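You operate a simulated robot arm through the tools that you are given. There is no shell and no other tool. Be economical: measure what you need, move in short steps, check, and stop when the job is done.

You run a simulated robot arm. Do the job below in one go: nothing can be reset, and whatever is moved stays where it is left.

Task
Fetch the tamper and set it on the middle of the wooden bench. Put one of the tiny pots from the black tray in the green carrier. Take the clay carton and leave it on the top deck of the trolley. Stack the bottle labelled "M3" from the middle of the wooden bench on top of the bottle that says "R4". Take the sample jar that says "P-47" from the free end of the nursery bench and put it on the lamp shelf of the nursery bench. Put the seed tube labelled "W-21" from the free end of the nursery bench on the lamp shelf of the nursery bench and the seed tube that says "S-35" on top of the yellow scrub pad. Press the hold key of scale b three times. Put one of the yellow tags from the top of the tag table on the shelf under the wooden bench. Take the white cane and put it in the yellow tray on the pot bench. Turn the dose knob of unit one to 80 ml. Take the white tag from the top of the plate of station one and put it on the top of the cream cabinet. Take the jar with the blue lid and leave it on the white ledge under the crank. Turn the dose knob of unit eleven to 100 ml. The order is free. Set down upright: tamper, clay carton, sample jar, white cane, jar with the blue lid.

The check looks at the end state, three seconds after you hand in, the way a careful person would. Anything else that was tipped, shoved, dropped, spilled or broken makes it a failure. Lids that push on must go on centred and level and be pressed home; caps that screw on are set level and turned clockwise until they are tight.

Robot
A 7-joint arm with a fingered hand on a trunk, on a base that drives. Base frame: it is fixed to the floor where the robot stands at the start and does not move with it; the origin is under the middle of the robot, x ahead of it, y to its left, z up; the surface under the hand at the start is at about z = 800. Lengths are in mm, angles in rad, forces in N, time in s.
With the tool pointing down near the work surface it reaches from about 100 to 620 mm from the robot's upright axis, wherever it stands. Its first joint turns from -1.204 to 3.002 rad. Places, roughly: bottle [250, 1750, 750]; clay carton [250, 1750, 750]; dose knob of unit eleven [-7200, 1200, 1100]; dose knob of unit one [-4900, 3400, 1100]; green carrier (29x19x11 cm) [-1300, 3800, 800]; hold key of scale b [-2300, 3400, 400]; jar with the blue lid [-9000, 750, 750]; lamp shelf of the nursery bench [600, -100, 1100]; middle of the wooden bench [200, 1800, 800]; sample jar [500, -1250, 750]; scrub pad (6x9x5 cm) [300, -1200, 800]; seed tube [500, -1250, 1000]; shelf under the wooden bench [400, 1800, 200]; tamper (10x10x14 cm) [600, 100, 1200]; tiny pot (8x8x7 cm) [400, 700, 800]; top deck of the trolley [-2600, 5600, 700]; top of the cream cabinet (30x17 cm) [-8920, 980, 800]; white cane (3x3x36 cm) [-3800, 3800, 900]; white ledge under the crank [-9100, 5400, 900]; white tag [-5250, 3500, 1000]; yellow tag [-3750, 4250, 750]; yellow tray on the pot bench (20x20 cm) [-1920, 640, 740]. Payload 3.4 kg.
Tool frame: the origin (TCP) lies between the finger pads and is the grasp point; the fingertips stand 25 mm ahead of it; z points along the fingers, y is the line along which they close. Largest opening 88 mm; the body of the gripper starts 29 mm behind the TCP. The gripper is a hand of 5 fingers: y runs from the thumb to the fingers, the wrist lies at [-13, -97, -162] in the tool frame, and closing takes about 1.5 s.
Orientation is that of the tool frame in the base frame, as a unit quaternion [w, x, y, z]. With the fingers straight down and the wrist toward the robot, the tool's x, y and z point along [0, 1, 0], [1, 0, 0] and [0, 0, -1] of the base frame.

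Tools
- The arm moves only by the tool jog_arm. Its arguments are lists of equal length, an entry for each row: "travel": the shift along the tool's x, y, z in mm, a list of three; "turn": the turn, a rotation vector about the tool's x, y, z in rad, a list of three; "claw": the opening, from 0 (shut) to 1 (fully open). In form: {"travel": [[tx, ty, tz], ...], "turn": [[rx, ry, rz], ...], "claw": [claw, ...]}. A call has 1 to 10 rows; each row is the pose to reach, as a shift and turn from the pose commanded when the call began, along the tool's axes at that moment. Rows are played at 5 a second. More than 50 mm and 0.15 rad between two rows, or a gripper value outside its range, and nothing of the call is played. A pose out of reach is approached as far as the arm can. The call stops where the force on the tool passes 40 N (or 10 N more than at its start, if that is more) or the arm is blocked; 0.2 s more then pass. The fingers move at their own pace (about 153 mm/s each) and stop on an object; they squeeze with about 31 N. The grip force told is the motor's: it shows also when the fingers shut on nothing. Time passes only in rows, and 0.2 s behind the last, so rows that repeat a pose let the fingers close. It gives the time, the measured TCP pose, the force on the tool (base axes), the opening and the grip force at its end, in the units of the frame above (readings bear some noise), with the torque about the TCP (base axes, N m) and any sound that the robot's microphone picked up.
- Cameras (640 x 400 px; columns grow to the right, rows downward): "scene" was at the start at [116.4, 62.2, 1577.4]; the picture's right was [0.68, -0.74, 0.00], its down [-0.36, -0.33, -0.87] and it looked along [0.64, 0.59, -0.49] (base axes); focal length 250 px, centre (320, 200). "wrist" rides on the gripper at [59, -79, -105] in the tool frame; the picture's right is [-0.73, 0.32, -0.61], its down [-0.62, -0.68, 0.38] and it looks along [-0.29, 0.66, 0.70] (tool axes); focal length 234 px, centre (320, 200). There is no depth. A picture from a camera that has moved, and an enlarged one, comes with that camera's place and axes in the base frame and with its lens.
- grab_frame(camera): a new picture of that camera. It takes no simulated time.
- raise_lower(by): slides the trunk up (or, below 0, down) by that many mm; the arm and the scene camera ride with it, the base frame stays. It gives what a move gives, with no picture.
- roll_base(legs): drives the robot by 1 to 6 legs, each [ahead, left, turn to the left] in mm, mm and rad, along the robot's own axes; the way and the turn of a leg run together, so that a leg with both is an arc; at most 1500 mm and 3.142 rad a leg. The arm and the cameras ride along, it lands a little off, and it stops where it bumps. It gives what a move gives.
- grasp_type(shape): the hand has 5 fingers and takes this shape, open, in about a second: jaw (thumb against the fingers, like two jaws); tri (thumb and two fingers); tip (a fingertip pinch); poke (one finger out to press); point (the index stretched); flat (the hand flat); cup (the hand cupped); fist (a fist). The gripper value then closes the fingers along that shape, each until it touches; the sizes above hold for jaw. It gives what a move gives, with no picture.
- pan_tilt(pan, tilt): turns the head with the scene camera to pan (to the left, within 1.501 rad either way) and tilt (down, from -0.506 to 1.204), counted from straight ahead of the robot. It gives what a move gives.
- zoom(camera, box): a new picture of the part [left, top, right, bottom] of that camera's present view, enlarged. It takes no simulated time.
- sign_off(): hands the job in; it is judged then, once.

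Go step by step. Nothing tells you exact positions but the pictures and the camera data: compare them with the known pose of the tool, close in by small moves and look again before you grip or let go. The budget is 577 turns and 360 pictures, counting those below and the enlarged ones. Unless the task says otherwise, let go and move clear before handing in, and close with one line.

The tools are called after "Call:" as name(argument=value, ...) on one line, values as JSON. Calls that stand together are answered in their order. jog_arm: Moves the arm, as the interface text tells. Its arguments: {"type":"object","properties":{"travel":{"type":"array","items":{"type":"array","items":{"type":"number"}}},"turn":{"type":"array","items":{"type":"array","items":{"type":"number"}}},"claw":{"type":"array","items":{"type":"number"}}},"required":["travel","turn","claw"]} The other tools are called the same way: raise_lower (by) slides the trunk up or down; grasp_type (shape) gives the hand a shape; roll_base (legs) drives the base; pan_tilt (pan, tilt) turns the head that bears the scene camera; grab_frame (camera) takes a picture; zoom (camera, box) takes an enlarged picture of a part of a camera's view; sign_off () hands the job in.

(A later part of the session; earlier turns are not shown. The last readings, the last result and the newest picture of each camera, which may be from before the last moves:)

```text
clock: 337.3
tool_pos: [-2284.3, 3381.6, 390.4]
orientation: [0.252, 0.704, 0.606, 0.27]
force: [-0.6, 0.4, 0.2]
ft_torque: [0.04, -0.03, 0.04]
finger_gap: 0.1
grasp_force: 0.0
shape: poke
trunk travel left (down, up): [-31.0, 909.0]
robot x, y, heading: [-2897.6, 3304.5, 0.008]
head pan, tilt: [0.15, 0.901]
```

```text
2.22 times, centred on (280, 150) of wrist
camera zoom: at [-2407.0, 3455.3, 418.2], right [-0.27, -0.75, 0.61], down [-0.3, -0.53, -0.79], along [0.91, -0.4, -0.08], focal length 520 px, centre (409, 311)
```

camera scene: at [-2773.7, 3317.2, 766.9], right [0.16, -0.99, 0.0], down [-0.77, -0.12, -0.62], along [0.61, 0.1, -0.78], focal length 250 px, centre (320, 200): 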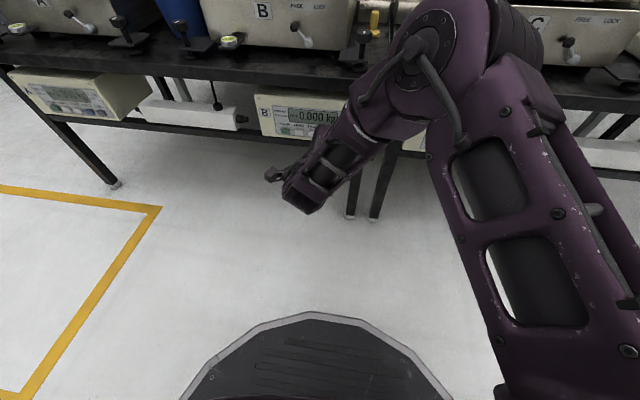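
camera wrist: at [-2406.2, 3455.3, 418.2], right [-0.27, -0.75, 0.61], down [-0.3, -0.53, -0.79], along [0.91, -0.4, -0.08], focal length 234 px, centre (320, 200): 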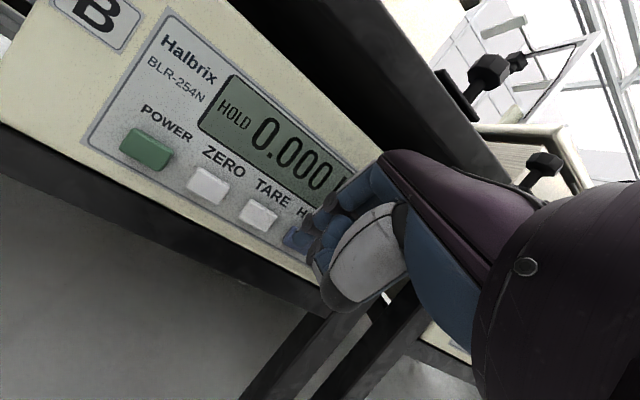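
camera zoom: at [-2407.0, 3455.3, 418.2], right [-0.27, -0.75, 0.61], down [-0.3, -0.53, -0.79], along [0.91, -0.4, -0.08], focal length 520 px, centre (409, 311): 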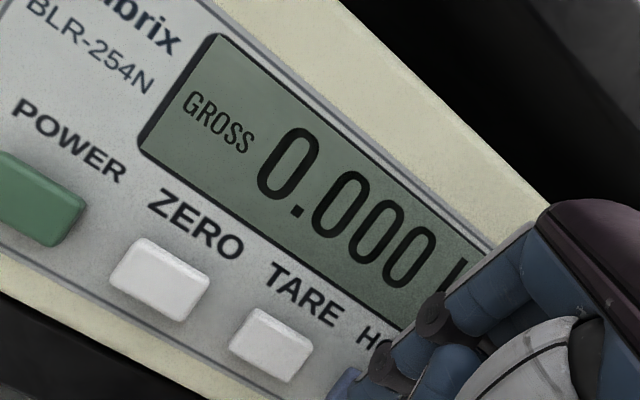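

Back to GROSS after press two; third press.

Call:
jog_arm(travel=[[0, 3, 3], [0, 6, 6], [0, 8.5, 8.5], [0, 10, 10]], turn=[[0, 0, 0], [0, 0, 0], [0, 0, 0], [0, 0, 0]], claw=[1, 1, 1, 1])

Call:
jog_arm(travel=[[0, -6, -6], [0, -15, -15], [0, -25, -25], [-5, -50, -48], [-5, -80, -75]], turn=[[0, 0, 0], [0, 0, 0], [0, 0, 0], [0, 0, 0], [0, 0, 0]], claw=[1, 1, 1, 1, 1])

Call:
grab_frame(camera="wrist")

```text
clock: 338.3
tool_pos: [-2271.8, 3381.1, 389.8]
orientation: [0.252, 0.705, 0.606, 0.269]
force: [-4.4, 0.3, 1.1]
ft_torque: [-0.01, 0.07, 0.01]
finger_gap: 0.1
grasp_force: 0.1
shape: poke
trunk travel left (down, up): [-31.0, 909.0]
robot x, y, heading: [-2899.4, 3301.1, 0.008]
head pan, tilt: [0.15, 0.901]
heard: click
```

```text
clock: 339.5
tool_pos: [-2371.4, 3381.1, 395.1]
orientation: [0.248, 0.711, 0.603, 0.265]
force: [0.2, -0.6, 1.1]
ft_torque: [0.05, 0.0, 0.0]
finger_gap: 0.0
grasp_force: 0.1
shape: poke
out of reach, approached as far as the arm can: row 5
trunk travel left (down, up): [-31.0, 909.0]
robot x, y, heading: [-2901.2, 3303.3, 0.007]
head pan, tilt: [0.15, 0.901]
```

```text
207 pictures are left
camera wrist: at [-2493.0, 3455.1, 423.6], right [-0.27, -0.75, 0.61], down [-0.32, -0.53, -0.79], along [0.91, -0.41, -0.09], focal length 234 px, centre (320, 200)
```

wrist: 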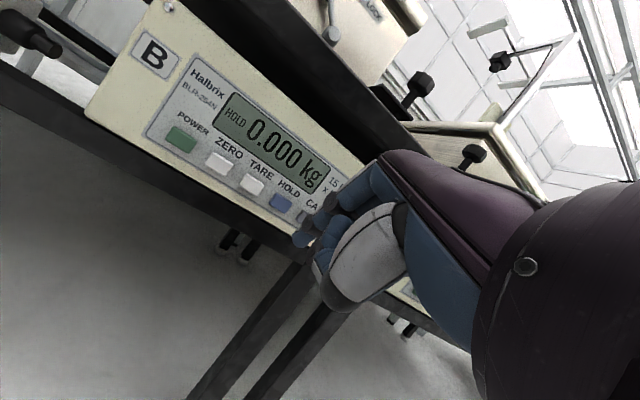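

Three clicks, HOLD shown: done. Back away, raise, restore the hand to pointing down in jaw shape.

Call:
roll_base(legs=[[-150, 0, 0]])

Call:
raise_lower(by=400)

Call:
raise_lower(by=400)

Call:
jog_arm(travel=[[0, 0, 0], [0, 0, 0], [0, 0, 0], [0, 0, 0], [0, 0, 0], [0, 0, 0]], turn=[[0.13, 0, 0], [0.26, 0, 0], [0.39, 0, -0.01], [0.52, 0, -0.02], [0.65, 0, -0.03], [0.75, 0, -0.05]], claw=[1, 1, 1, 1, 1, 1])

Call:
grasp_type(shape="jaw")

```text
clock: 340.9
tool_pos: [-2519.9, 3382.9, 397.2]
orientation: [0.249, 0.71, 0.602, 0.268]
force: [0.1, -0.2, -0.2]
ft_torque: [0.03, -0.01, 0.03]
finger_gap: 0.0
grasp_force: 0.1
shape: poke
trunk travel left (down, up): [-31.0, 909.0]
robot x, y, heading: [-3043.1, 3302.9, 0.004]
head pan, tilt: [0.15, 0.901]
```

```text
clock: 344.7
tool_pos: [-2520.8, 3381.2, 797.4]
orientation: [0.248, 0.71, 0.601, 0.269]
force: [0.0, -0.3, 0.0]
ft_torque: [0.0, -0.02, 0.0]
finger_gap: 0.0
grasp_force: 0.1
shape: poke
trunk travel left (down, up): [-431.0, 509.0]
robot x, y, heading: [-3042.0, 3307.3, 0.002]
head pan, tilt: [0.15, 0.901]
```

```text
clock: 348.5
tool_pos: [-2519.8, 3381.7, 1198.9]
orientation: [0.248, 0.711, 0.601, 0.268]
force: [-0.2, 0.8, -0.1]
ft_torque: [0.0, 0.03, -0.01]
finger_gap: 0.1
grasp_force: 0.0
shape: poke
trunk travel left (down, up): [-831.0, 109.0]
robot x, y, heading: [-3045.0, 3300.5, 0.003]
head pan, tilt: [0.15, 0.901]
```

```text
clock: 349.9
tool_pos: [-2521.2, 3381.6, 1197.1]
orientation: [-0.023, 0.736, 0.677, 0.022]
force: [-0.9, 0.4, 0.2]
ft_torque: [0.01, -0.03, 0.0]
finger_gap: 0.0
grasp_force: 0.0
shape: poke
trunk travel left (down, up): [-831.0, 109.0]
robot x, y, heading: [-3046.5, 3302.7, 0.003]
head pan, tilt: [0.15, 0.901]
```

```text
clock: 350.8
tool_pos: [-2519.9, 3381.5, 1197.1]
orientation: [-0.022, 0.736, 0.676, 0.023]
force: [0.4, -0.5, -0.5]
ft_torque: [0.01, 0.01, 0.01]
finger_gap: 88.2
grasp_force: 0.0
shape: jaw
trunk travel left (down, up): [-831.0, 109.0]
robot x, y, heading: [-3046.5, 3300.7, 0.008]
head pan, tilt: [0.15, 0.901]
```

Call:
jog_arm(travel=[[8, -34, 0], [15, -68, 0], [22, -102, 0], [29, -136, 0]], turn=[[0, -0.016, -0.021], [0, -0.032, -0.042], [0, -0.048, -0.063], [0, -0.064, -0.085]], claw=[1, 1, 1, 1])

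Call:
roll_base(legs=[[80, 400, 0], [0, 0, 3.135]])

Call:
pan_tilt(pan=0.0, tilt=0.5)

Call:
grab_frame(camera="scene")

```text
clock: 351.8
tool_pos: [-2658.0, 3427.6, 1199.0]
orientation: [0.002, 0.707, 0.707, 0.001]
force: [0.0, 0.1, 0.1]
ft_torque: [-0.03, 0.01, 0.02]
finger_gap: 87.7
grasp_force: 0.1
shape: jaw
trunk travel left (down, up): [-831.0, 109.0]
robot x, y, heading: [-3045.5, 3303.1, 0.004]
head pan, tilt: [0.15, 0.901]
```

```text
clock: 361.7
tool_pos: [-3364.0, 3594.8, 1198.5]
orientation: [-0.001, -0.701, 0.713, 0.001]
force: [-0.3, 0.2, 0.2]
ft_torque: [-0.01, -0.01, -0.02]
finger_gap: 87.8
grasp_force: 0.1
shape: jaw
trunk travel left (down, up): [-831.0, 109.0]
robot x, y, heading: [-2965.3, 3710.1, 3.132]
head pan, tilt: [0.15, 0.901]
```

```text
clock: 362.5
tool_pos: [-3364.7, 3593.8, 1200.0]
orientation: [0.0, -0.701, 0.713, 0.0]
force: [-0.3, -0.5, 0.0]
ft_torque: [0.03, 0.01, -0.02]
finger_gap: 88.1
grasp_force: 0.1
shape: jaw
trunk travel left (down, up): [-831.0, 109.0]
robot x, y, heading: [-2972.3, 3711.9, 3.137]
head pan, tilt: [0.0, 0.499]
```

```text
206 pictures are left
camera scene: at [-3112.4, 3712.5, 1584.7], right [0.01, 1.0, 0.0], down [0.48, 0.0, -0.88], along [-0.88, 0.01, -0.48], focal length 250 px, centre (320, 200)
```

scene: 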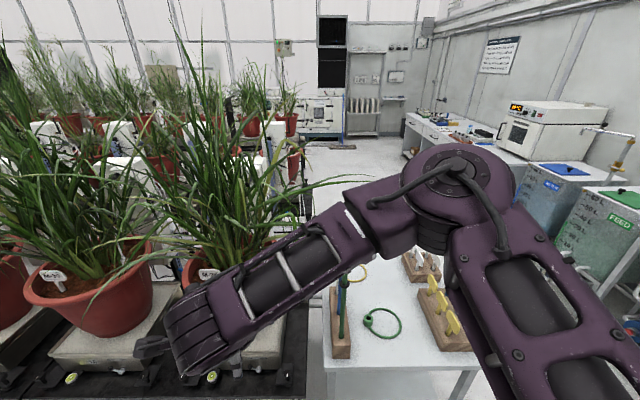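

Call:
roll_base(legs=[[0, -420, 0]])

Call:
pan_tilt(pan=0.15, tilt=0.7)

Call:
grab_frame(camera="scene")

Call:
grab_frame(camera="wrist")

```text
clock: 365.1
tool_pos: [-3359.0, 3996.9, 1198.9]
orientation: [0.0, -0.703, 0.711, 0.0]
force: [-0.3, 0.2, 0.8]
ft_torque: [-0.02, 0.03, -0.01]
finger_gap: 87.8
grasp_force: 0.1
shape: jaw
trunk travel left (down, up): [-831.0, 109.0]
robot x, y, heading: [-2969.0, 4114.1, 3.134]
head pan, tilt: [0.0, 0.499]
```

```text
clock: 365.8
tool_pos: [-3359.8, 3997.4, 1198.8]
orientation: [0.0, -0.703, 0.712, 0.001]
force: [0.0, -0.3, 0.1]
ft_torque: [0.01, 0.02, 0.0]
finger_gap: 88.0
grasp_force: 0.1
shape: jaw
trunk travel left (down, up): [-831.0, 109.0]
robot x, y, heading: [-2967.5, 4115.3, 3.131]
head pan, tilt: [0.15, 0.7]
```

```text
205 pictures are left
camera scene: at [-3102.1, 4105.1, 1567.1], right [-0.14, 0.99, 0.0], down [0.64, 0.09, -0.77], along [-0.76, -0.11, -0.64], focal length 250 px, centre (320, 200)
```

scene: 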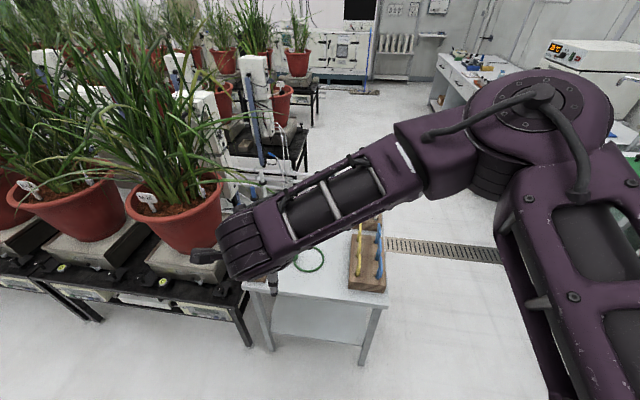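

```text
204 pictures are left
camera wrist: at [-3282.6, 3938.3, 1304.5], right [-0.31, 0.73, 0.61], down [0.69, 0.61, -0.38], along [-0.65, 0.3, -0.7], focal length 234 px, centre (320, 200)
```

wrist: 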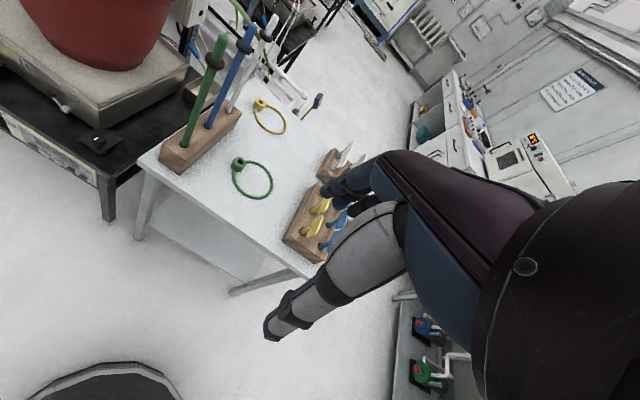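

Call:
zoom(camera="wrist", box=[140, 0, 380, 200])

Call:
zoom(camera="scene", box=[220, 180, 420, 320])

```text
2.00 times, centred on (260, 100) of wrist
camera zoom: at [-3282.6, 3938.3, 1304.5], right [-0.31, 0.73, 0.61], down [0.69, 0.61, -0.38], along [-0.65, 0.3, -0.7], focal length 468 px, centre (440, 400)
```

zoom: 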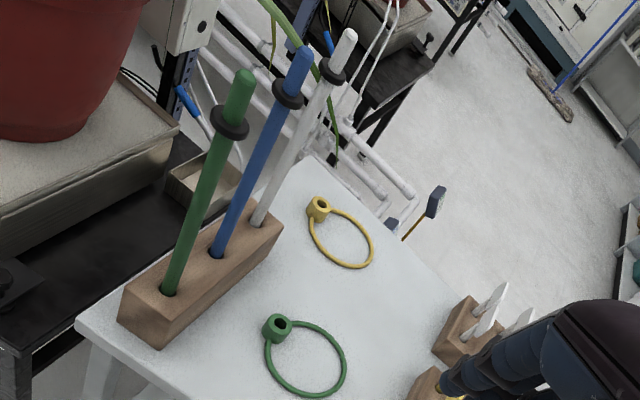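

```text
2.86 times, centred on (320, 250) of scene
camera zoom: at [-3102.1, 4105.1, 1567.1], right [-0.14, 0.99, 0.0], down [0.64, 0.09, -0.77], along [-0.76, -0.11, -0.64], focal length 715 px, centre (320, 57)
```

zoom: 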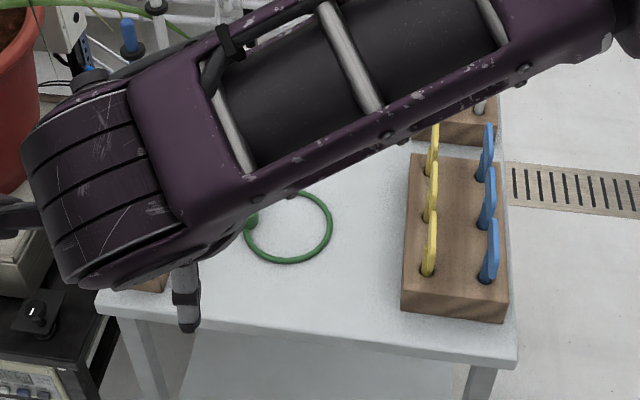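

White cane stands in the wooden block around [-3820, 3795], top near z≈1060. Approach stepwise keeping off the plants.

Call:
roll_base(legs=[[0, 130, 0], [200, 0, 0]])

Call:
pan_tilt(pan=0.2, tilt=0.6)

Call:
grab_frame(camera="scene")

Call:
grab_frame(camera="wrist")

```text
clock: 368.3
tool_pos: [-3560.1, 3865.2, 1199.9]
orientation: [-0.001, -0.703, 0.711, -0.001]
force: [0.6, 0.7, 0.5]
ft_torque: [0.01, -0.01, -0.03]
finger_gap: 87.7
grasp_force: 0.1
shape: jaw
trunk travel left (down, up): [-831.0, 109.0]
robot x, y, heading: [-3171.1, 3988.1, 3.139]
head pan, tilt: [0.15, 0.7]
```

```text
clock: 368.9
tool_pos: [-3562.0, 3865.8, 1199.6]
orientation: [0.0, -0.703, 0.711, 0.0]
force: [-0.9, -0.1, 0.4]
ft_torque: [0.01, -0.02, -0.03]
finger_gap: 87.8
grasp_force: 0.1
shape: jaw
trunk travel left (down, up): [-831.0, 109.0]
robot x, y, heading: [-3166.4, 3985.6, 3.139]
head pan, tilt: [0.201, 0.6]
```

```text
201 pictures are left
camera scene: at [-3306.7, 3969.1, 1575.6], right [-0.2, 0.98, 0.0], down [0.55, 0.11, -0.82], along [-0.81, -0.16, -0.57], focal length 250 px, centre (320, 200)
```

scene: 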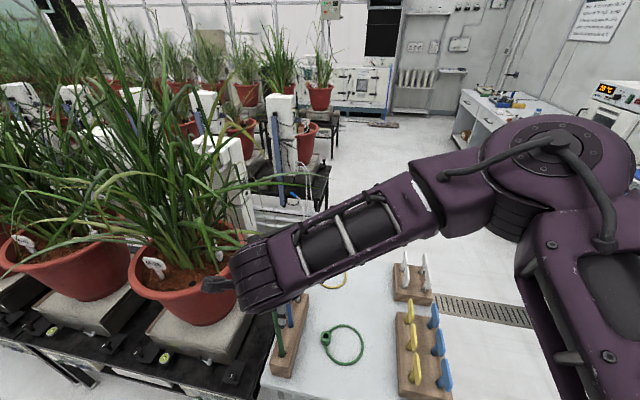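

```text
200 pictures are left
camera wrist: at [-3483.9, 3806.7, 1304.3], right [-0.32, 0.73, 0.61], down [0.69, 0.62, -0.38], along [-0.65, 0.3, -0.7], focal length 234 px, centre (320, 200)
```

wrist: 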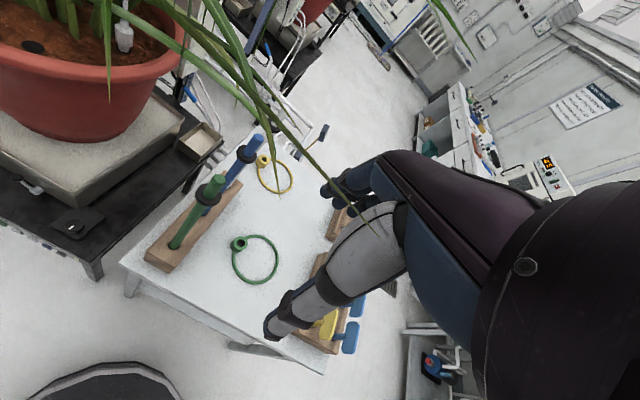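

Call:
zoom(camera="wrist", box=[140, 80, 340, 280])

```text
2.00 times, centred on (240, 180) of wrist
camera zoom: at [-3483.9, 3806.7, 1304.3], right [-0.32, 0.73, 0.61], down [0.69, 0.62, -0.38], along [-0.65, 0.3, -0.7], focal length 468 px, centre (480, 240)
```

zoom: 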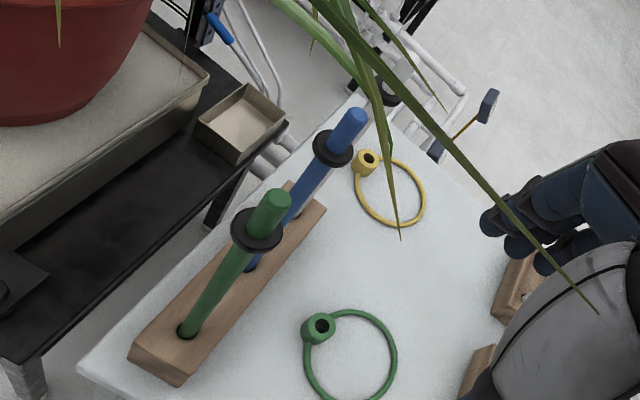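

Call:
roll_base(legs=[[60, 100, 0]])

Call:
jog_arm(travel=[[-10, 45, -20], [-15, 90, -20], [-20, 135, -20], [-22, 165, -20]], turn=[[0, 0, 0], [0, 0, 0], [0, 0, 0], [0, 0, 0]], claw=[1, 1, 1, 1])

Call:
grab_frame(camera="wrist")

Call:
grab_frame(camera="scene")

```text
clock: 370.2
tool_pos: [-3620.4, 3764.9, 1198.3]
orientation: [-0.002, -0.704, 0.71, 0.001]
force: [-0.3, 0.3, -0.2]
ft_torque: [0.03, 0.01, 0.02]
finger_gap: 87.8
grasp_force: 0.0
shape: jaw
trunk travel left (down, up): [-831.0, 109.0]
robot x, y, heading: [-3227.7, 3884.2, 3.14]
head pan, tilt: [0.201, 0.6]
```

```text
refused: row 1 steps farther than a row can; nothing moved
```

```text
198 pictures are left
camera wrist: at [-3542.4, 3706.3, 1304.8], right [-0.32, 0.73, 0.61], down [0.69, 0.62, -0.39], along [-0.66, 0.3, -0.7], focal length 234 px, centre (320, 200)
```

wrist: 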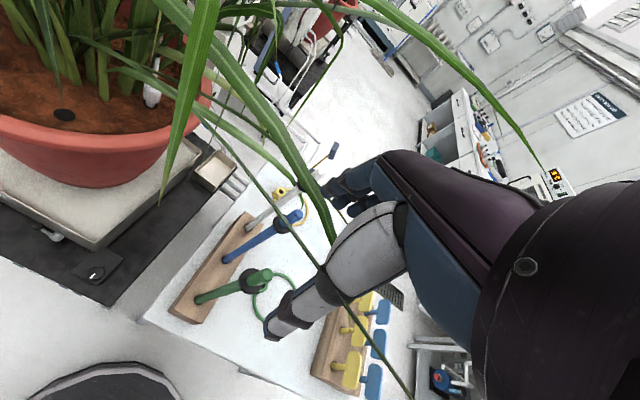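

```text
197 pictures are left
camera scene: at [-3365.0, 3869.0, 1575.8], right [-0.2, 0.98, 0.0], down [0.55, 0.11, -0.83], along [-0.81, -0.16, -0.56], focal length 250 px, centre (320, 200)
```

scene: 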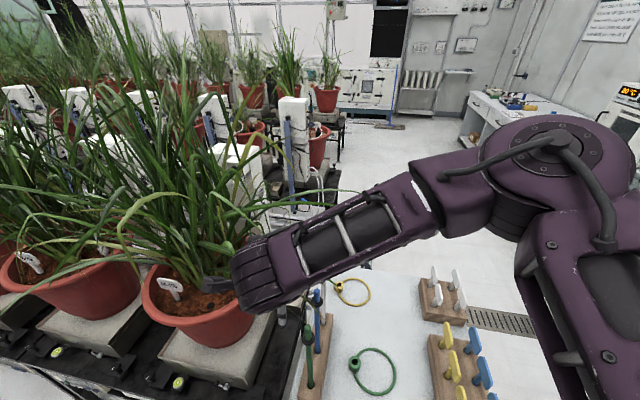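

Call:
jog_arm(travel=[[-10, 40, 0], [-18, 80, 0], [-25, 120, 0], [-27, 160, 0], [-27, 185, 0]], turn=[[0, 0, 0], [0, 0, 0], [0, 0, 0], [0, 0, 0], [0, 0, 0]], claw=[1, 1, 1, 1, 1])

Call:
grab_frame(camera="wrist")

Call:
zoom(camera="scene", box=[230, 160, 430, 320])

```text
clock: 371.4
tool_pos: [-3808.0, 3791.5, 1199.4]
orientation: [0.001, -0.704, 0.71, -0.001]
force: [-0.1, -0.8, -0.3]
ft_torque: [0.0, 0.01, 0.0]
finger_gap: 87.9
grasp_force: 0.1
shape: jaw
trunk travel left (down, up): [-831.0, 109.0]
robot x, y, heading: [-3229.4, 3883.7, 3.139]
head pan, tilt: [0.201, 0.6]
```

```text
196 pictures are left
camera wrist: at [-3729.8, 3732.5, 1305.5], right [-0.32, 0.73, 0.61], down [0.69, 0.62, -0.38], along [-0.65, 0.3, -0.7], focal length 234 px, centre (320, 200)
```

wrist: 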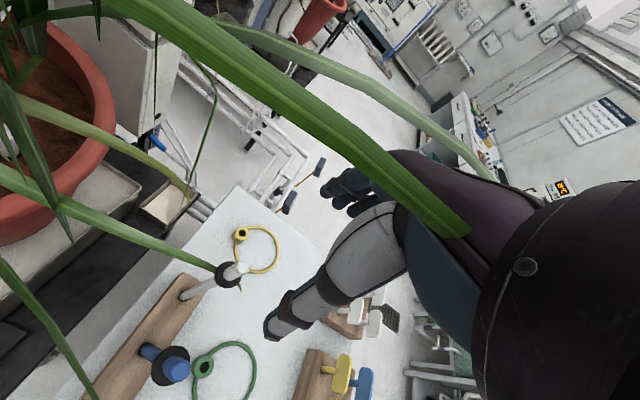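

```text
2.50 times, centred on (330, 240) of scene
camera zoom: at [-3366.4, 3867.3, 1575.6], right [-0.2, 0.98, 0.0], down [0.55, 0.11, -0.82], along [-0.81, -0.16, -0.57], focal length 626 px, centre (295, 100)
```

zoom: 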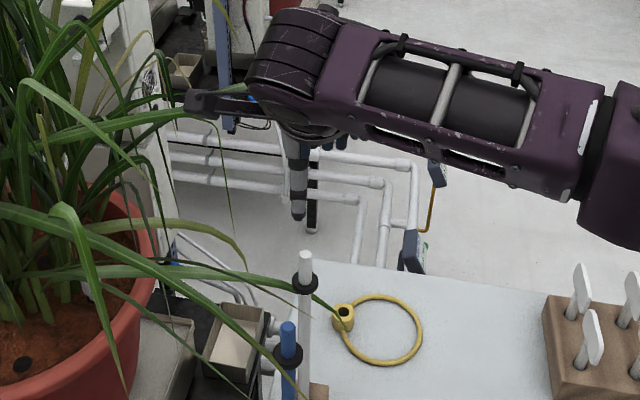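

Call:
jog_arm(travel=[[2, 8, 0], [2, 8, 0]], turn=[[0, 0, 0], [0, 0, 0]], claw=[1, 1])

Call:
raise_lower(by=-100)

Call:
grab_frame(camera="wrist")

Call:
zoom(camera="scene", box=[260, 120, 400, 280])

```text
clock: 372.0
tool_pos: [-3814.5, 3790.6, 1199.2]
orientation: [0.0, -0.704, 0.71, 0.0]
force: [-0.3, 1.0, -0.8]
ft_torque: [-0.04, 0.0, 0.0]
finger_gap: 88.0
grasp_force: 0.1
shape: jaw
trunk travel left (down, up): [-831.0, 109.0]
robot x, y, heading: [-3225.0, 3882.7, 3.131]
head pan, tilt: [0.201, 0.6]
```

```text
clock: 373.3
tool_pos: [-3814.0, 3790.7, 1099.4]
orientation: [-0.001, -0.704, 0.71, 0.0]
force: [0.6, 0.2, -0.7]
ft_torque: [0.01, 0.03, 0.03]
finger_gap: 87.8
grasp_force: 0.0
shape: jaw
trunk travel left (down, up): [-731.0, 209.0]
robot x, y, heading: [-3228.5, 3881.6, 3.141]
head pan, tilt: [0.201, 0.6]
```

```text
194 pictures are left
camera wrist: at [-3736.0, 3730.7, 1205.4], right [-0.32, 0.73, 0.61], down [0.69, 0.62, -0.38], along [-0.66, 0.3, -0.7], focal length 234 px, centre (320, 200)
```

wrist: 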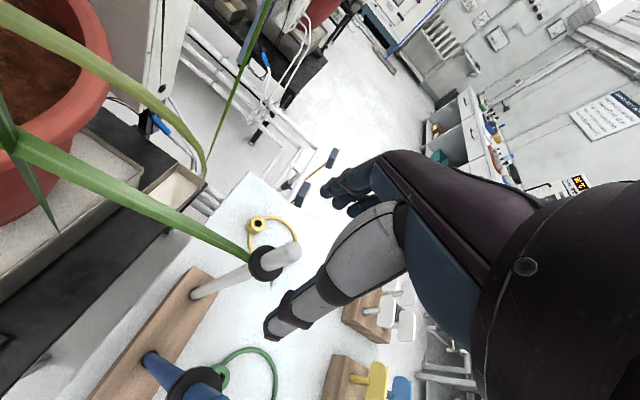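

```text
2.50 times, centred on (330, 200) of scene
camera zoom: at [-3365.5, 3867.8, 1475.7], right [-0.2, 0.98, 0.0], down [0.55, 0.11, -0.83], along [-0.81, -0.16, -0.56], focal length 626 px, centre (295, 200)
```

zoom: 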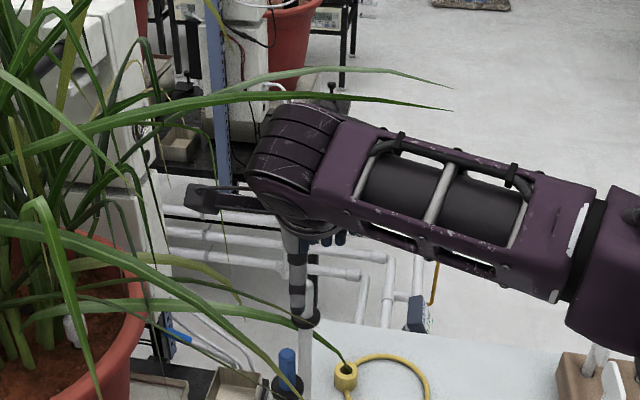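

Call:
raise_lower(by=-52)

Call:
grab_frame(camera="wrist")

```text
clock: 374.2
tool_pos: [-3814.9, 3789.7, 1047.5]
orientation: [-0.001, -0.704, 0.71, 0.0]
force: [0.0, 0.9, 0.1]
ft_torque: [0.01, 0.01, -0.01]
finger_gap: 88.2
grasp_force: 0.0
shape: jaw
trunk travel left (down, up): [-679.0, 261.0]
robot x, y, heading: [-3227.5, 3884.7, 3.142]
head pan, tilt: [0.201, 0.6]
```

```text
192 pictures are left
camera wrist: at [-3736.0, 3730.7, 1153.4], right [-0.32, 0.73, 0.61], down [0.69, 0.62, -0.38], along [-0.66, 0.3, -0.7], focal length 234 px, centre (320, 200)
```

wrist: 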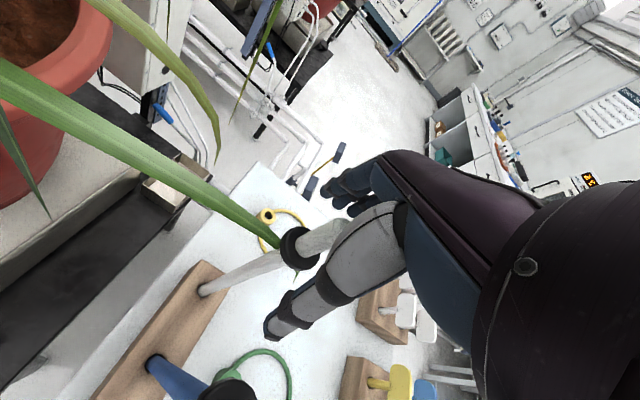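

Call:
jog_arm(travel=[[0, 0, 0], [0, 0, 0], [0, 0, 0], [0, 0, 0], [0, 0, 0], [0, 0, 0], [0, 0, 0], [0, 0, 0]], turn=[[0, 0, 0], [0, 0, 0], [0, 0, 0], [0, 0, 0], [0, 0, 0], [0, 0, 0], [0, 0, 0], [0, 0, 0]], claw=[0.6, 0.3, 0, 0, 0, 0, 0, 0])

Call:
raise_lower(by=255)

Call:
grab_frame(camera="wrist")

Call:
grab_frame(camera="scene")

```text
clock: 376.0
tool_pos: [-3813.1, 3790.7, 1050.3]
orientation: [-0.003, -0.704, 0.71, 0.002]
force: [0.0, 0.2, 16.9]
ft_torque: [-0.09, 0.4, -0.03]
finger_gap: 12.4
grasp_force: 31.0
shape: jaw
trunk travel left (down, up): [-679.0, 261.0]
robot x, y, heading: [-3229.8, 3883.6, 3.138]
head pan, tilt: [0.201, 0.6]
```

```text
clock: 378.6
tool_pos: [-3814.9, 3790.6, 1303.1]
orientation: [-0.001, -0.704, 0.71, 0.0]
force: [0.1, 0.8, -0.3]
ft_torque: [0.0, -0.04, 0.0]
finger_gap: 9.1
grasp_force: 30.9
shape: jaw
trunk travel left (down, up): [-934.0, 6.0]
robot x, y, heading: [-3228.3, 3884.2, 3.14]
head pan, tilt: [0.201, 0.6]
```

```text
191 pictures are left
camera wrist: at [-3736.2, 3730.8, 1408.3], right [-0.32, 0.73, 0.61], down [0.69, 0.62, -0.38], along [-0.66, 0.3, -0.7], focal length 234 px, centre (320, 200)
```

wrist: 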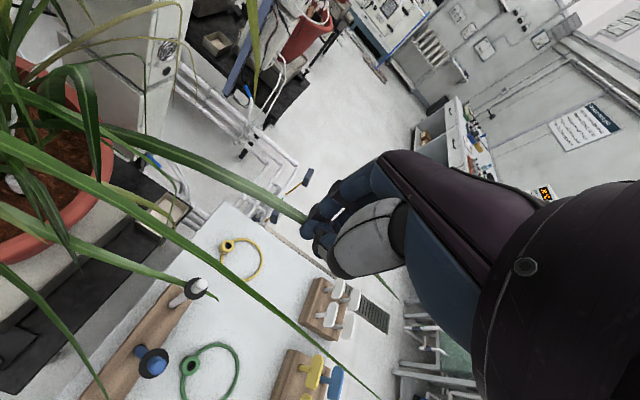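

```text
190 pictures are left
camera scene: at [-3365.8, 3867.8, 1678.6], right [-0.2, 0.98, 0.0], down [0.55, 0.11, -0.82], along [-0.81, -0.16, -0.57], focal length 250 px, centre (320, 200)
```

scene: 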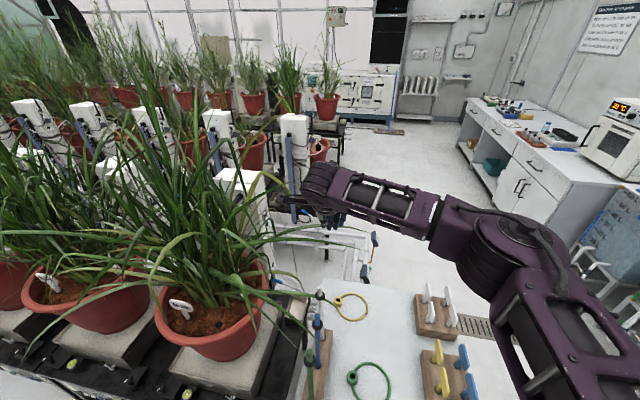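

The fingers slid off the smooth tip; the cane is still in its block. I'll retry lower so the pads close on the black collar.

Call:
jog_arm(travel=[[0, 0, 0], [0, 0, 0], [0, 0, 0], [0, 0, 0]], turn=[[0, 0, 0], [0, 0, 0], [0, 0, 0], [0, 0, 0]], claw=[1, 1, 1, 1])

Call:
raise_lower(by=-200)

Call:
zoom(camera="wrist", box=[180, 160, 380, 340])

Call:
zoom(camera="scene", box=[270, 160, 370, 280])

```text
clock: 379.6
tool_pos: [-3814.0, 3790.9, 1301.9]
orientation: [-0.001, -0.704, 0.71, 0.001]
force: [0.0, 0.5, 1.1]
ft_torque: [-0.01, 0.01, -0.02]
finger_gap: 87.6
grasp_force: 0.1
shape: jaw
trunk travel left (down, up): [-934.0, 6.0]
robot x, y, heading: [-3228.0, 3886.0, 3.14]
head pan, tilt: [0.201, 0.6]
```

```text
clock: 381.8
tool_pos: [-3815.1, 3789.6, 1102.4]
orientation: [-0.001, -0.704, 0.71, 0.001]
force: [-0.2, 0.6, 0.1]
ft_torque: [-0.03, -0.03, 0.03]
finger_gap: 87.7
grasp_force: 0.1
shape: jaw
trunk travel left (down, up): [-734.0, 206.0]
robot x, y, heading: [-3228.0, 3885.5, 3.14]
head pan, tilt: [0.201, 0.6]
```

```text
2.22 times, centred on (280, 250) of wrist
camera zoom: at [-3736.1, 3730.7, 1208.4], right [-0.32, 0.73, 0.61], down [0.69, 0.62, -0.38], along [-0.66, 0.3, -0.7], focal length 520 px, centre (409, 89)
```

zoom: 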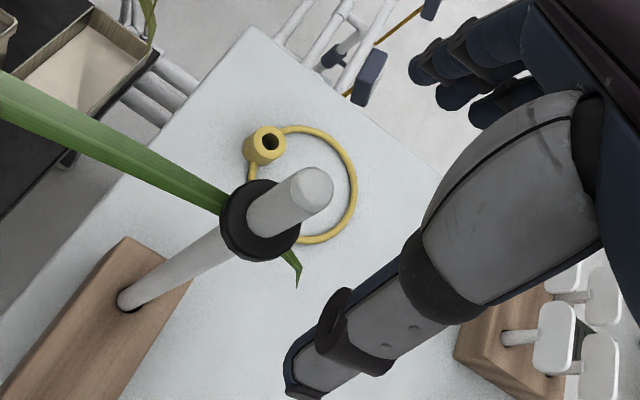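

```text
3.33 times, centred on (320, 220) of scene
camera zoom: at [-3365.6, 3867.8, 1478.7], right [-0.2, 0.98, 0.0], down [0.55, 0.11, -0.83], along [-0.81, -0.16, -0.56], focal length 834 px, centre (320, 133)
```

zoom: 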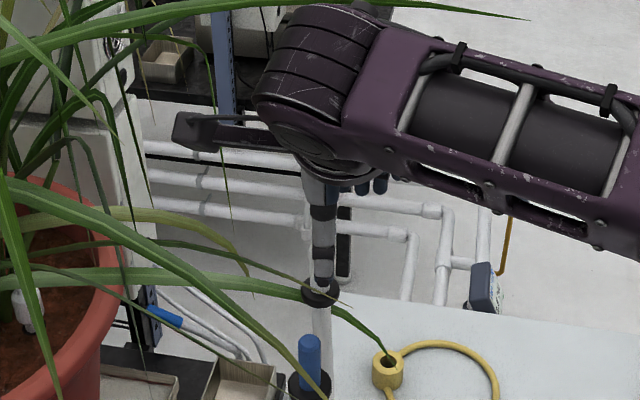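

Call:
raise_lower(by=-73)

Call:
zoom(camera="wrist", box=[220, 140, 420, 320])

```text
clock: 382.9
tool_pos: [-3813.5, 3791.1, 1029.7]
orientation: [0.0, -0.704, 0.71, 0.0]
force: [1.0, 0.8, -0.8]
ft_torque: [0.02, 0.0, -0.01]
finger_gap: 87.6
grasp_force: 0.0
shape: jaw
trunk travel left (down, up): [-661.0, 279.0]
robot x, y, heading: [-3230.1, 3881.0, 3.138]
head pan, tilt: [0.201, 0.6]
```

```text
2.22 times, centred on (320, 230) of wrist
camera zoom: at [-3736.0, 3730.7, 1135.4], right [-0.32, 0.73, 0.61], down [0.69, 0.62, -0.38], along [-0.66, 0.3, -0.7], focal length 520 px, centre (320, 133)
```

zoom: 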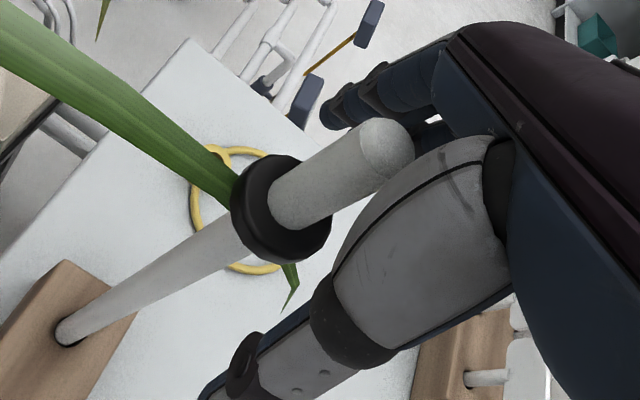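

Call:
jog_arm(travel=[[0, 0, 0], [0, 0, 0], [0, 0, 0], [0, 0, 0], [0, 0, 0], [0, 0, 0], [0, 0, 0], [0, 0, 0]], turn=[[0, 0, 0], [0, 0, 0], [0, 0, 0], [0, 0, 0], [0, 0, 0], [0, 0, 0], [0, 0, 0], [0, 0, 0]], claw=[0.6, 0.3, 0, 0, 0, 0, 0, 0])

Call:
zoom(camera="wrist", box=[220, 140, 420, 320])

```text
clock: 384.7
tool_pos: [-3815.8, 3791.7, 1026.5]
orientation: [0.001, -0.704, 0.711, 0.0]
force: [1.4, 7.4, -14.7]
ft_torque: [0.17, -0.1, -0.03]
finger_gap: 6.1
grasp_force: 30.7
shape: jaw
trunk travel left (down, up): [-661.0, 279.0]
robot x, y, heading: [-3230.3, 3882.4, 3.135]
head pan, tilt: [0.201, 0.6]
```

```text
2.22 times, centred on (320, 230) of wrist
camera zoom: at [-3738.2, 3732.5, 1133.8], right [-0.32, 0.73, 0.61], down [0.69, 0.62, -0.38], along [-0.65, 0.3, -0.7], focal length 520 px, centre (320, 133)
```

zoom: 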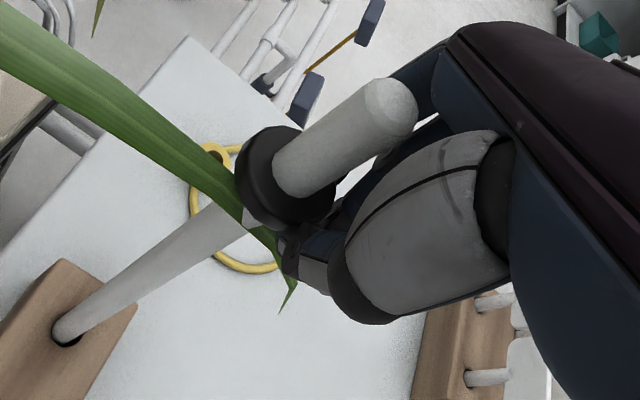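

The cane is ~10 mm to the -y side of the pads. Open, shift and re-grip.

Call:
jog_arm(travel=[[0, 0, 0], [0, 0, 0], [0, 0, 0], [0, 0, 0]], turn=[[0, 0, 0], [0, 0, 0], [0, 0, 0], [0, 0, 0]], claw=[0.5, 1, 1, 1])

Call:
zoom(camera="wrist", box=[220, 140, 420, 320])

Call:
jog_arm(travel=[[6, 2, 0], [12, 4, 0], [12, 4, 0]], turn=[[0, 0, 0], [0, 0, 0], [0, 0, 0]], claw=[1, 1, 1])

Call:
zoom(camera="wrist", box=[220, 140, 420, 320])

```text
clock: 385.7
tool_pos: [-3814.1, 3789.7, 1030.3]
orientation: [0.0, -0.704, 0.71, 0.001]
force: [-0.2, -0.6, 0.5]
ft_torque: [-0.01, 0.01, -0.02]
finger_gap: 88.0
grasp_force: 0.1
shape: jaw
trunk travel left (down, up): [-661.0, 279.0]
robot x, y, heading: [-3226.2, 3882.5, 3.14]
head pan, tilt: [0.201, 0.6]
```

```text
2.22 times, centred on (320, 230) of wrist
camera zoom: at [-3735.8, 3730.3, 1135.7], right [-0.32, 0.73, 0.61], down [0.69, 0.62, -0.39], along [-0.66, 0.3, -0.69], focal length 520 px, centre (320, 133)
```

zoom: 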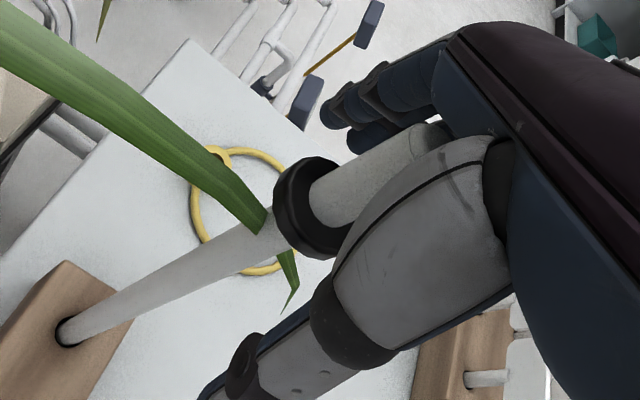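

```text
clock: 386.5
tool_pos: [-3818.7, 3779.3, 1029.8]
orientation: [0.0, -0.703, 0.711, 0.001]
force: [0.6, -0.1, -0.4]
ft_torque: [0.01, -0.02, 0.01]
finger_gap: 88.0
grasp_force: 0.1
shape: jaw
trunk travel left (down, up): [-661.0, 279.0]
robot x, y, heading: [-3225.3, 3881.4, 3.136]
head pan, tilt: [0.201, 0.6]
```

```text
2.22 times, centred on (320, 230) of wrist
camera zoom: at [-3740.2, 3719.8, 1135.6], right [-0.32, 0.73, 0.61], down [0.69, 0.62, -0.38], along [-0.66, 0.3, -0.7], focal length 520 px, centre (320, 133)
```

zoom: 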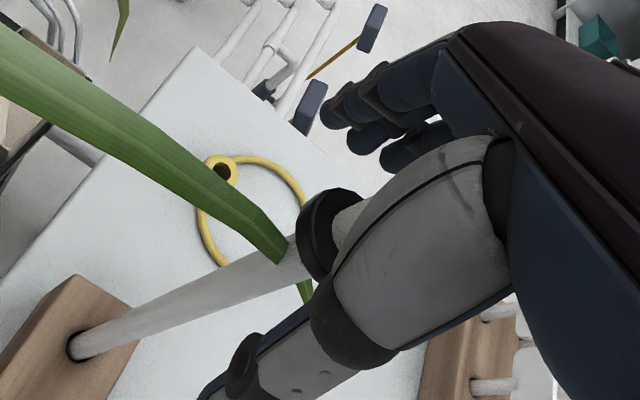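

Call:
jog_arm(travel=[[-6, 3, 0], [-6, 3, 0]], turn=[[0, 0, 0], [0, 0, 0]], claw=[1, 1])

Call:
jog_arm(travel=[[0, 0, 0], [0, 0, 0], [0, 0, 0], [0, 0, 0], [0, 0, 0], [0, 0, 0], [0, 0, 0], [0, 0, 0]], turn=[[0, 0, 0], [0, 0, 0], [0, 0, 0], [0, 0, 0], [0, 0, 0], [0, 0, 0], [0, 0, 0], [0, 0, 0]], claw=[0.6, 0.3, 0, 0, 0, 0, 0, 0])

Call:
zoom(camera="wrist", box=[220, 140, 420, 320])

```text
clock: 387.1
tool_pos: [-3819.7, 3784.2, 1029.6]
orientation: [0.0, -0.704, 0.71, 0.001]
force: [0.2, 0.8, -0.4]
ft_torque: [0.01, 0.0, -0.03]
finger_gap: 87.8
grasp_force: 0.0
shape: jaw
trunk travel left (down, up): [-661.0, 279.0]
robot x, y, heading: [-3228.9, 3882.3, 3.142]
head pan, tilt: [0.201, 0.6]
```

```text
clock: 388.9
tool_pos: [-3820.3, 3784.5, 1028.9]
orientation: [-0.001, -0.704, 0.71, 0.001]
force: [-0.6, 1.1, -0.5]
ft_torque: [0.16, 0.2, 0.0]
finger_gap: 15.8
grasp_force: 31.4
shape: jaw
trunk travel left (down, up): [-661.0, 279.0]
robot x, y, heading: [-3227.1, 3884.6, 3.135]
head pan, tilt: [0.201, 0.6]
```

```text
2.22 times, centred on (320, 230) of wrist
camera zoom: at [-3743.0, 3724.6, 1135.2], right [-0.32, 0.73, 0.61], down [0.69, 0.62, -0.38], along [-0.66, 0.3, -0.7], focal length 520 px, centre (320, 133)
```

zoom: 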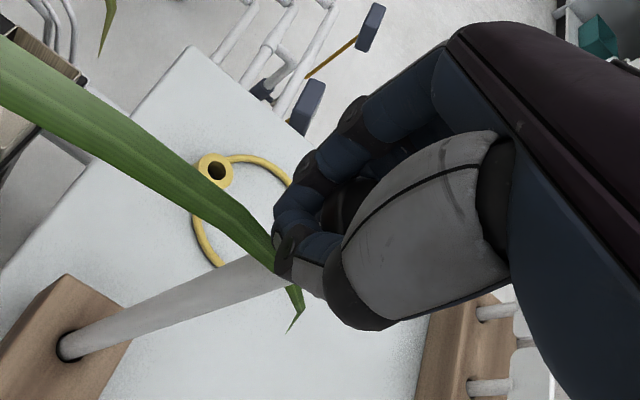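

Gripped under the collar (gap 15.8). Lift.

Call:
raise_lower(by=50)

Call:
grab_frame(camera="wrist")

Call:
raise_lower(by=225)

Call:
grab_frame(camera="scene")

```text
clock: 389.9
tool_pos: [-3820.2, 3784.3, 1079.6]
orientation: [-0.001, -0.704, 0.71, 0.001]
force: [-0.7, 1.3, -1.0]
ft_torque: [0.13, 0.16, 0.0]
finger_gap: 15.4
grasp_force: 31.1
shape: jaw
trunk travel left (down, up): [-711.0, 229.0]
robot x, y, heading: [-3228.2, 3883.1, 3.139]
head pan, tilt: [0.201, 0.6]
```

```text
182 pictures are left
camera wrist: at [-3742.9, 3724.7, 1185.5], right [-0.32, 0.73, 0.61], down [0.69, 0.62, -0.38], along [-0.66, 0.3, -0.7], focal length 234 px, centre (320, 200)
```

wrist: 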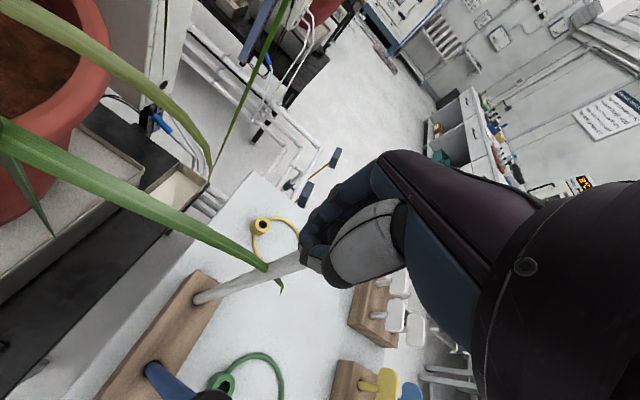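

```text
clock: 392.2
tool_pos: [-3820.7, 3782.7, 1304.5]
orientation: [0.0, -0.704, 0.71, 0.0]
force: [-0.1, -0.1, -0.5]
ft_torque: [-0.01, 0.03, 0.04]
finger_gap: 13.3
grasp_force: 30.7
shape: jaw
trunk travel left (down, up): [-936.0, 4.0]
robot x, y, heading: [-3230.0, 3883.9, 3.139]
head pan, tilt: [0.201, 0.6]
```

```text
181 pictures are left
camera scene: at [-3365.9, 3867.8, 1680.6], right [-0.2, 0.98, 0.0], down [0.55, 0.11, -0.82], along [-0.81, -0.16, -0.57], focal length 250 px, centre (320, 200)
```

scene: 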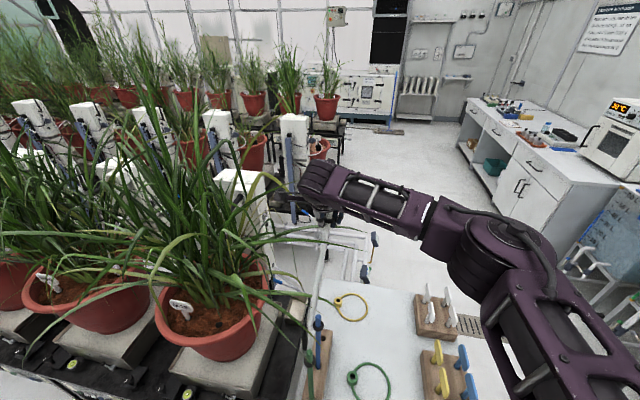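

Call:
zoom(camera="scene", box=[260, 160, 400, 400])

Call:
grab_frame(camera="wrist")

```text
1.67 times, centred on (330, 280) of scene
camera zoom: at [-3365.9, 3867.8, 1680.6], right [-0.2, 0.98, 0.0], down [0.55, 0.11, -0.82], along [-0.81, -0.16, -0.57], focal length 417 px, centre (303, 67)
```

zoom: 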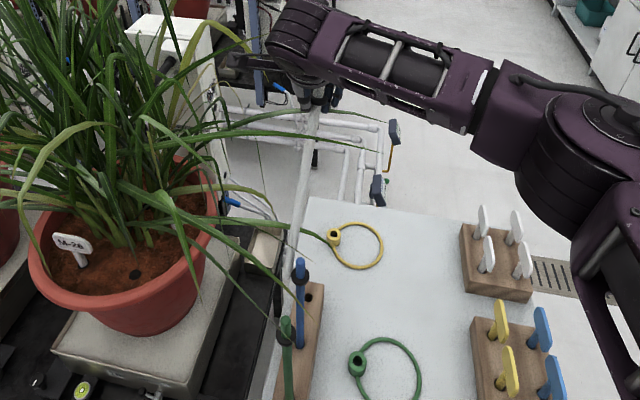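

```text
179 pictures are left
camera wrist: at [-3742.9, 3724.6, 1410.2], right [-0.32, 0.73, 0.61], down [0.69, 0.62, -0.38], along [-0.66, 0.3, -0.7], focal length 234 px, centre (320, 200)
```

wrist: 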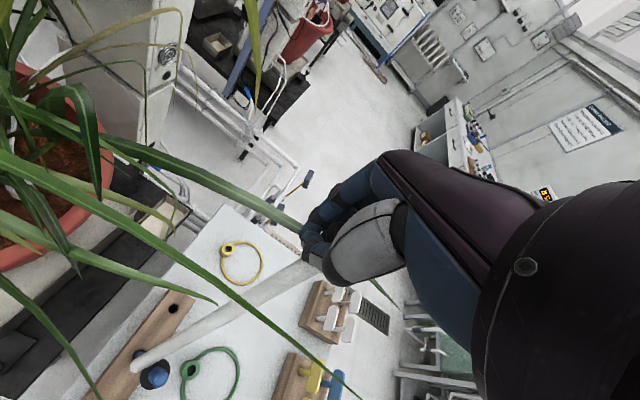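

Cane held but tilted ~16° (bottom toward the robot). I'll tilt the hand to bring it vertical while raising, keeping clear of the other canes.

Call:
jog_arm(travel=[[0, 0, -15], [0, 0, -30], [0, 0, -45], [0, 0, -65], [0, 0, -85], [0, 0, -105]], turn=[[-0.06, 0, 0], [-0.12, 0, 0], [-0.18, 0, 0], [-0.24, 0, 0], [-0.285, 0, 0], [-0.285, 0, 0]], claw=[0, 0, 0, 0, 0, 0])

Call:
grab_frame(camera="scene")

Call:
grab_frame(camera="wrist")

```text
clock: 393.6
tool_pos: [-3820.9, 3783.4, 1408.4]
orientation: [-0.102, -0.696, 0.703, 0.102]
force: [0.2, 0.0, 0.2]
ft_torque: [0.0, -0.02, 0.01]
finger_gap: 12.9
grasp_force: 31.0
shape: jaw
trunk travel left (down, up): [-936.0, 4.0]
robot x, y, heading: [-3229.5, 3887.2, 3.139]
head pan, tilt: [0.201, 0.6]
```

```text
178 pictures are left
camera scene: at [-3365.3, 3867.5, 1680.7], right [-0.2, 0.98, 0.0], down [0.55, 0.11, -0.83], along [-0.81, -0.16, -0.56], focal length 250 px, centre (320, 200)
```

scene: 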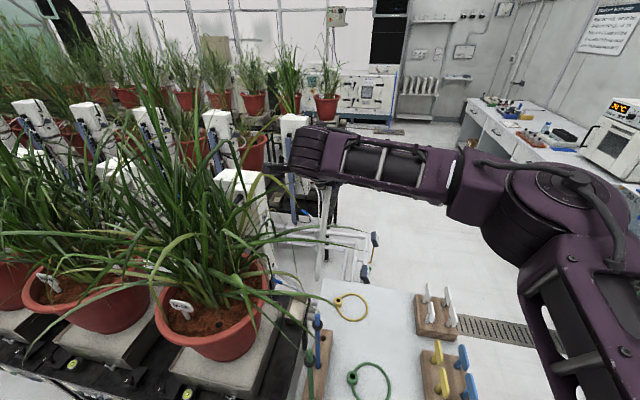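

```text
177 pictures are left
camera wrist: at [-3715.8, 3723.7, 1488.0], right [-0.13, 0.73, 0.67], down [0.55, 0.62, -0.56], along [-0.82, 0.3, -0.48], focal length 234 px, centre (320, 200)
```

wrist: 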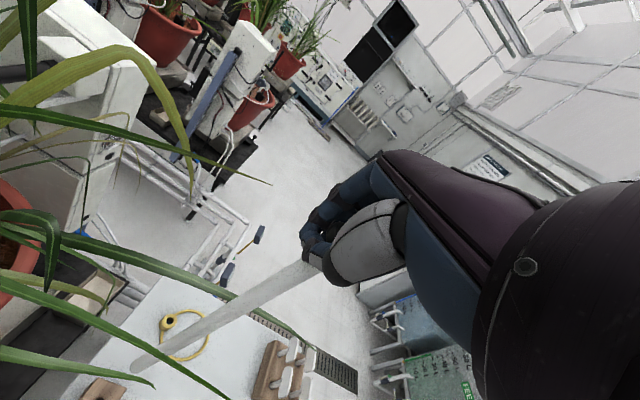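

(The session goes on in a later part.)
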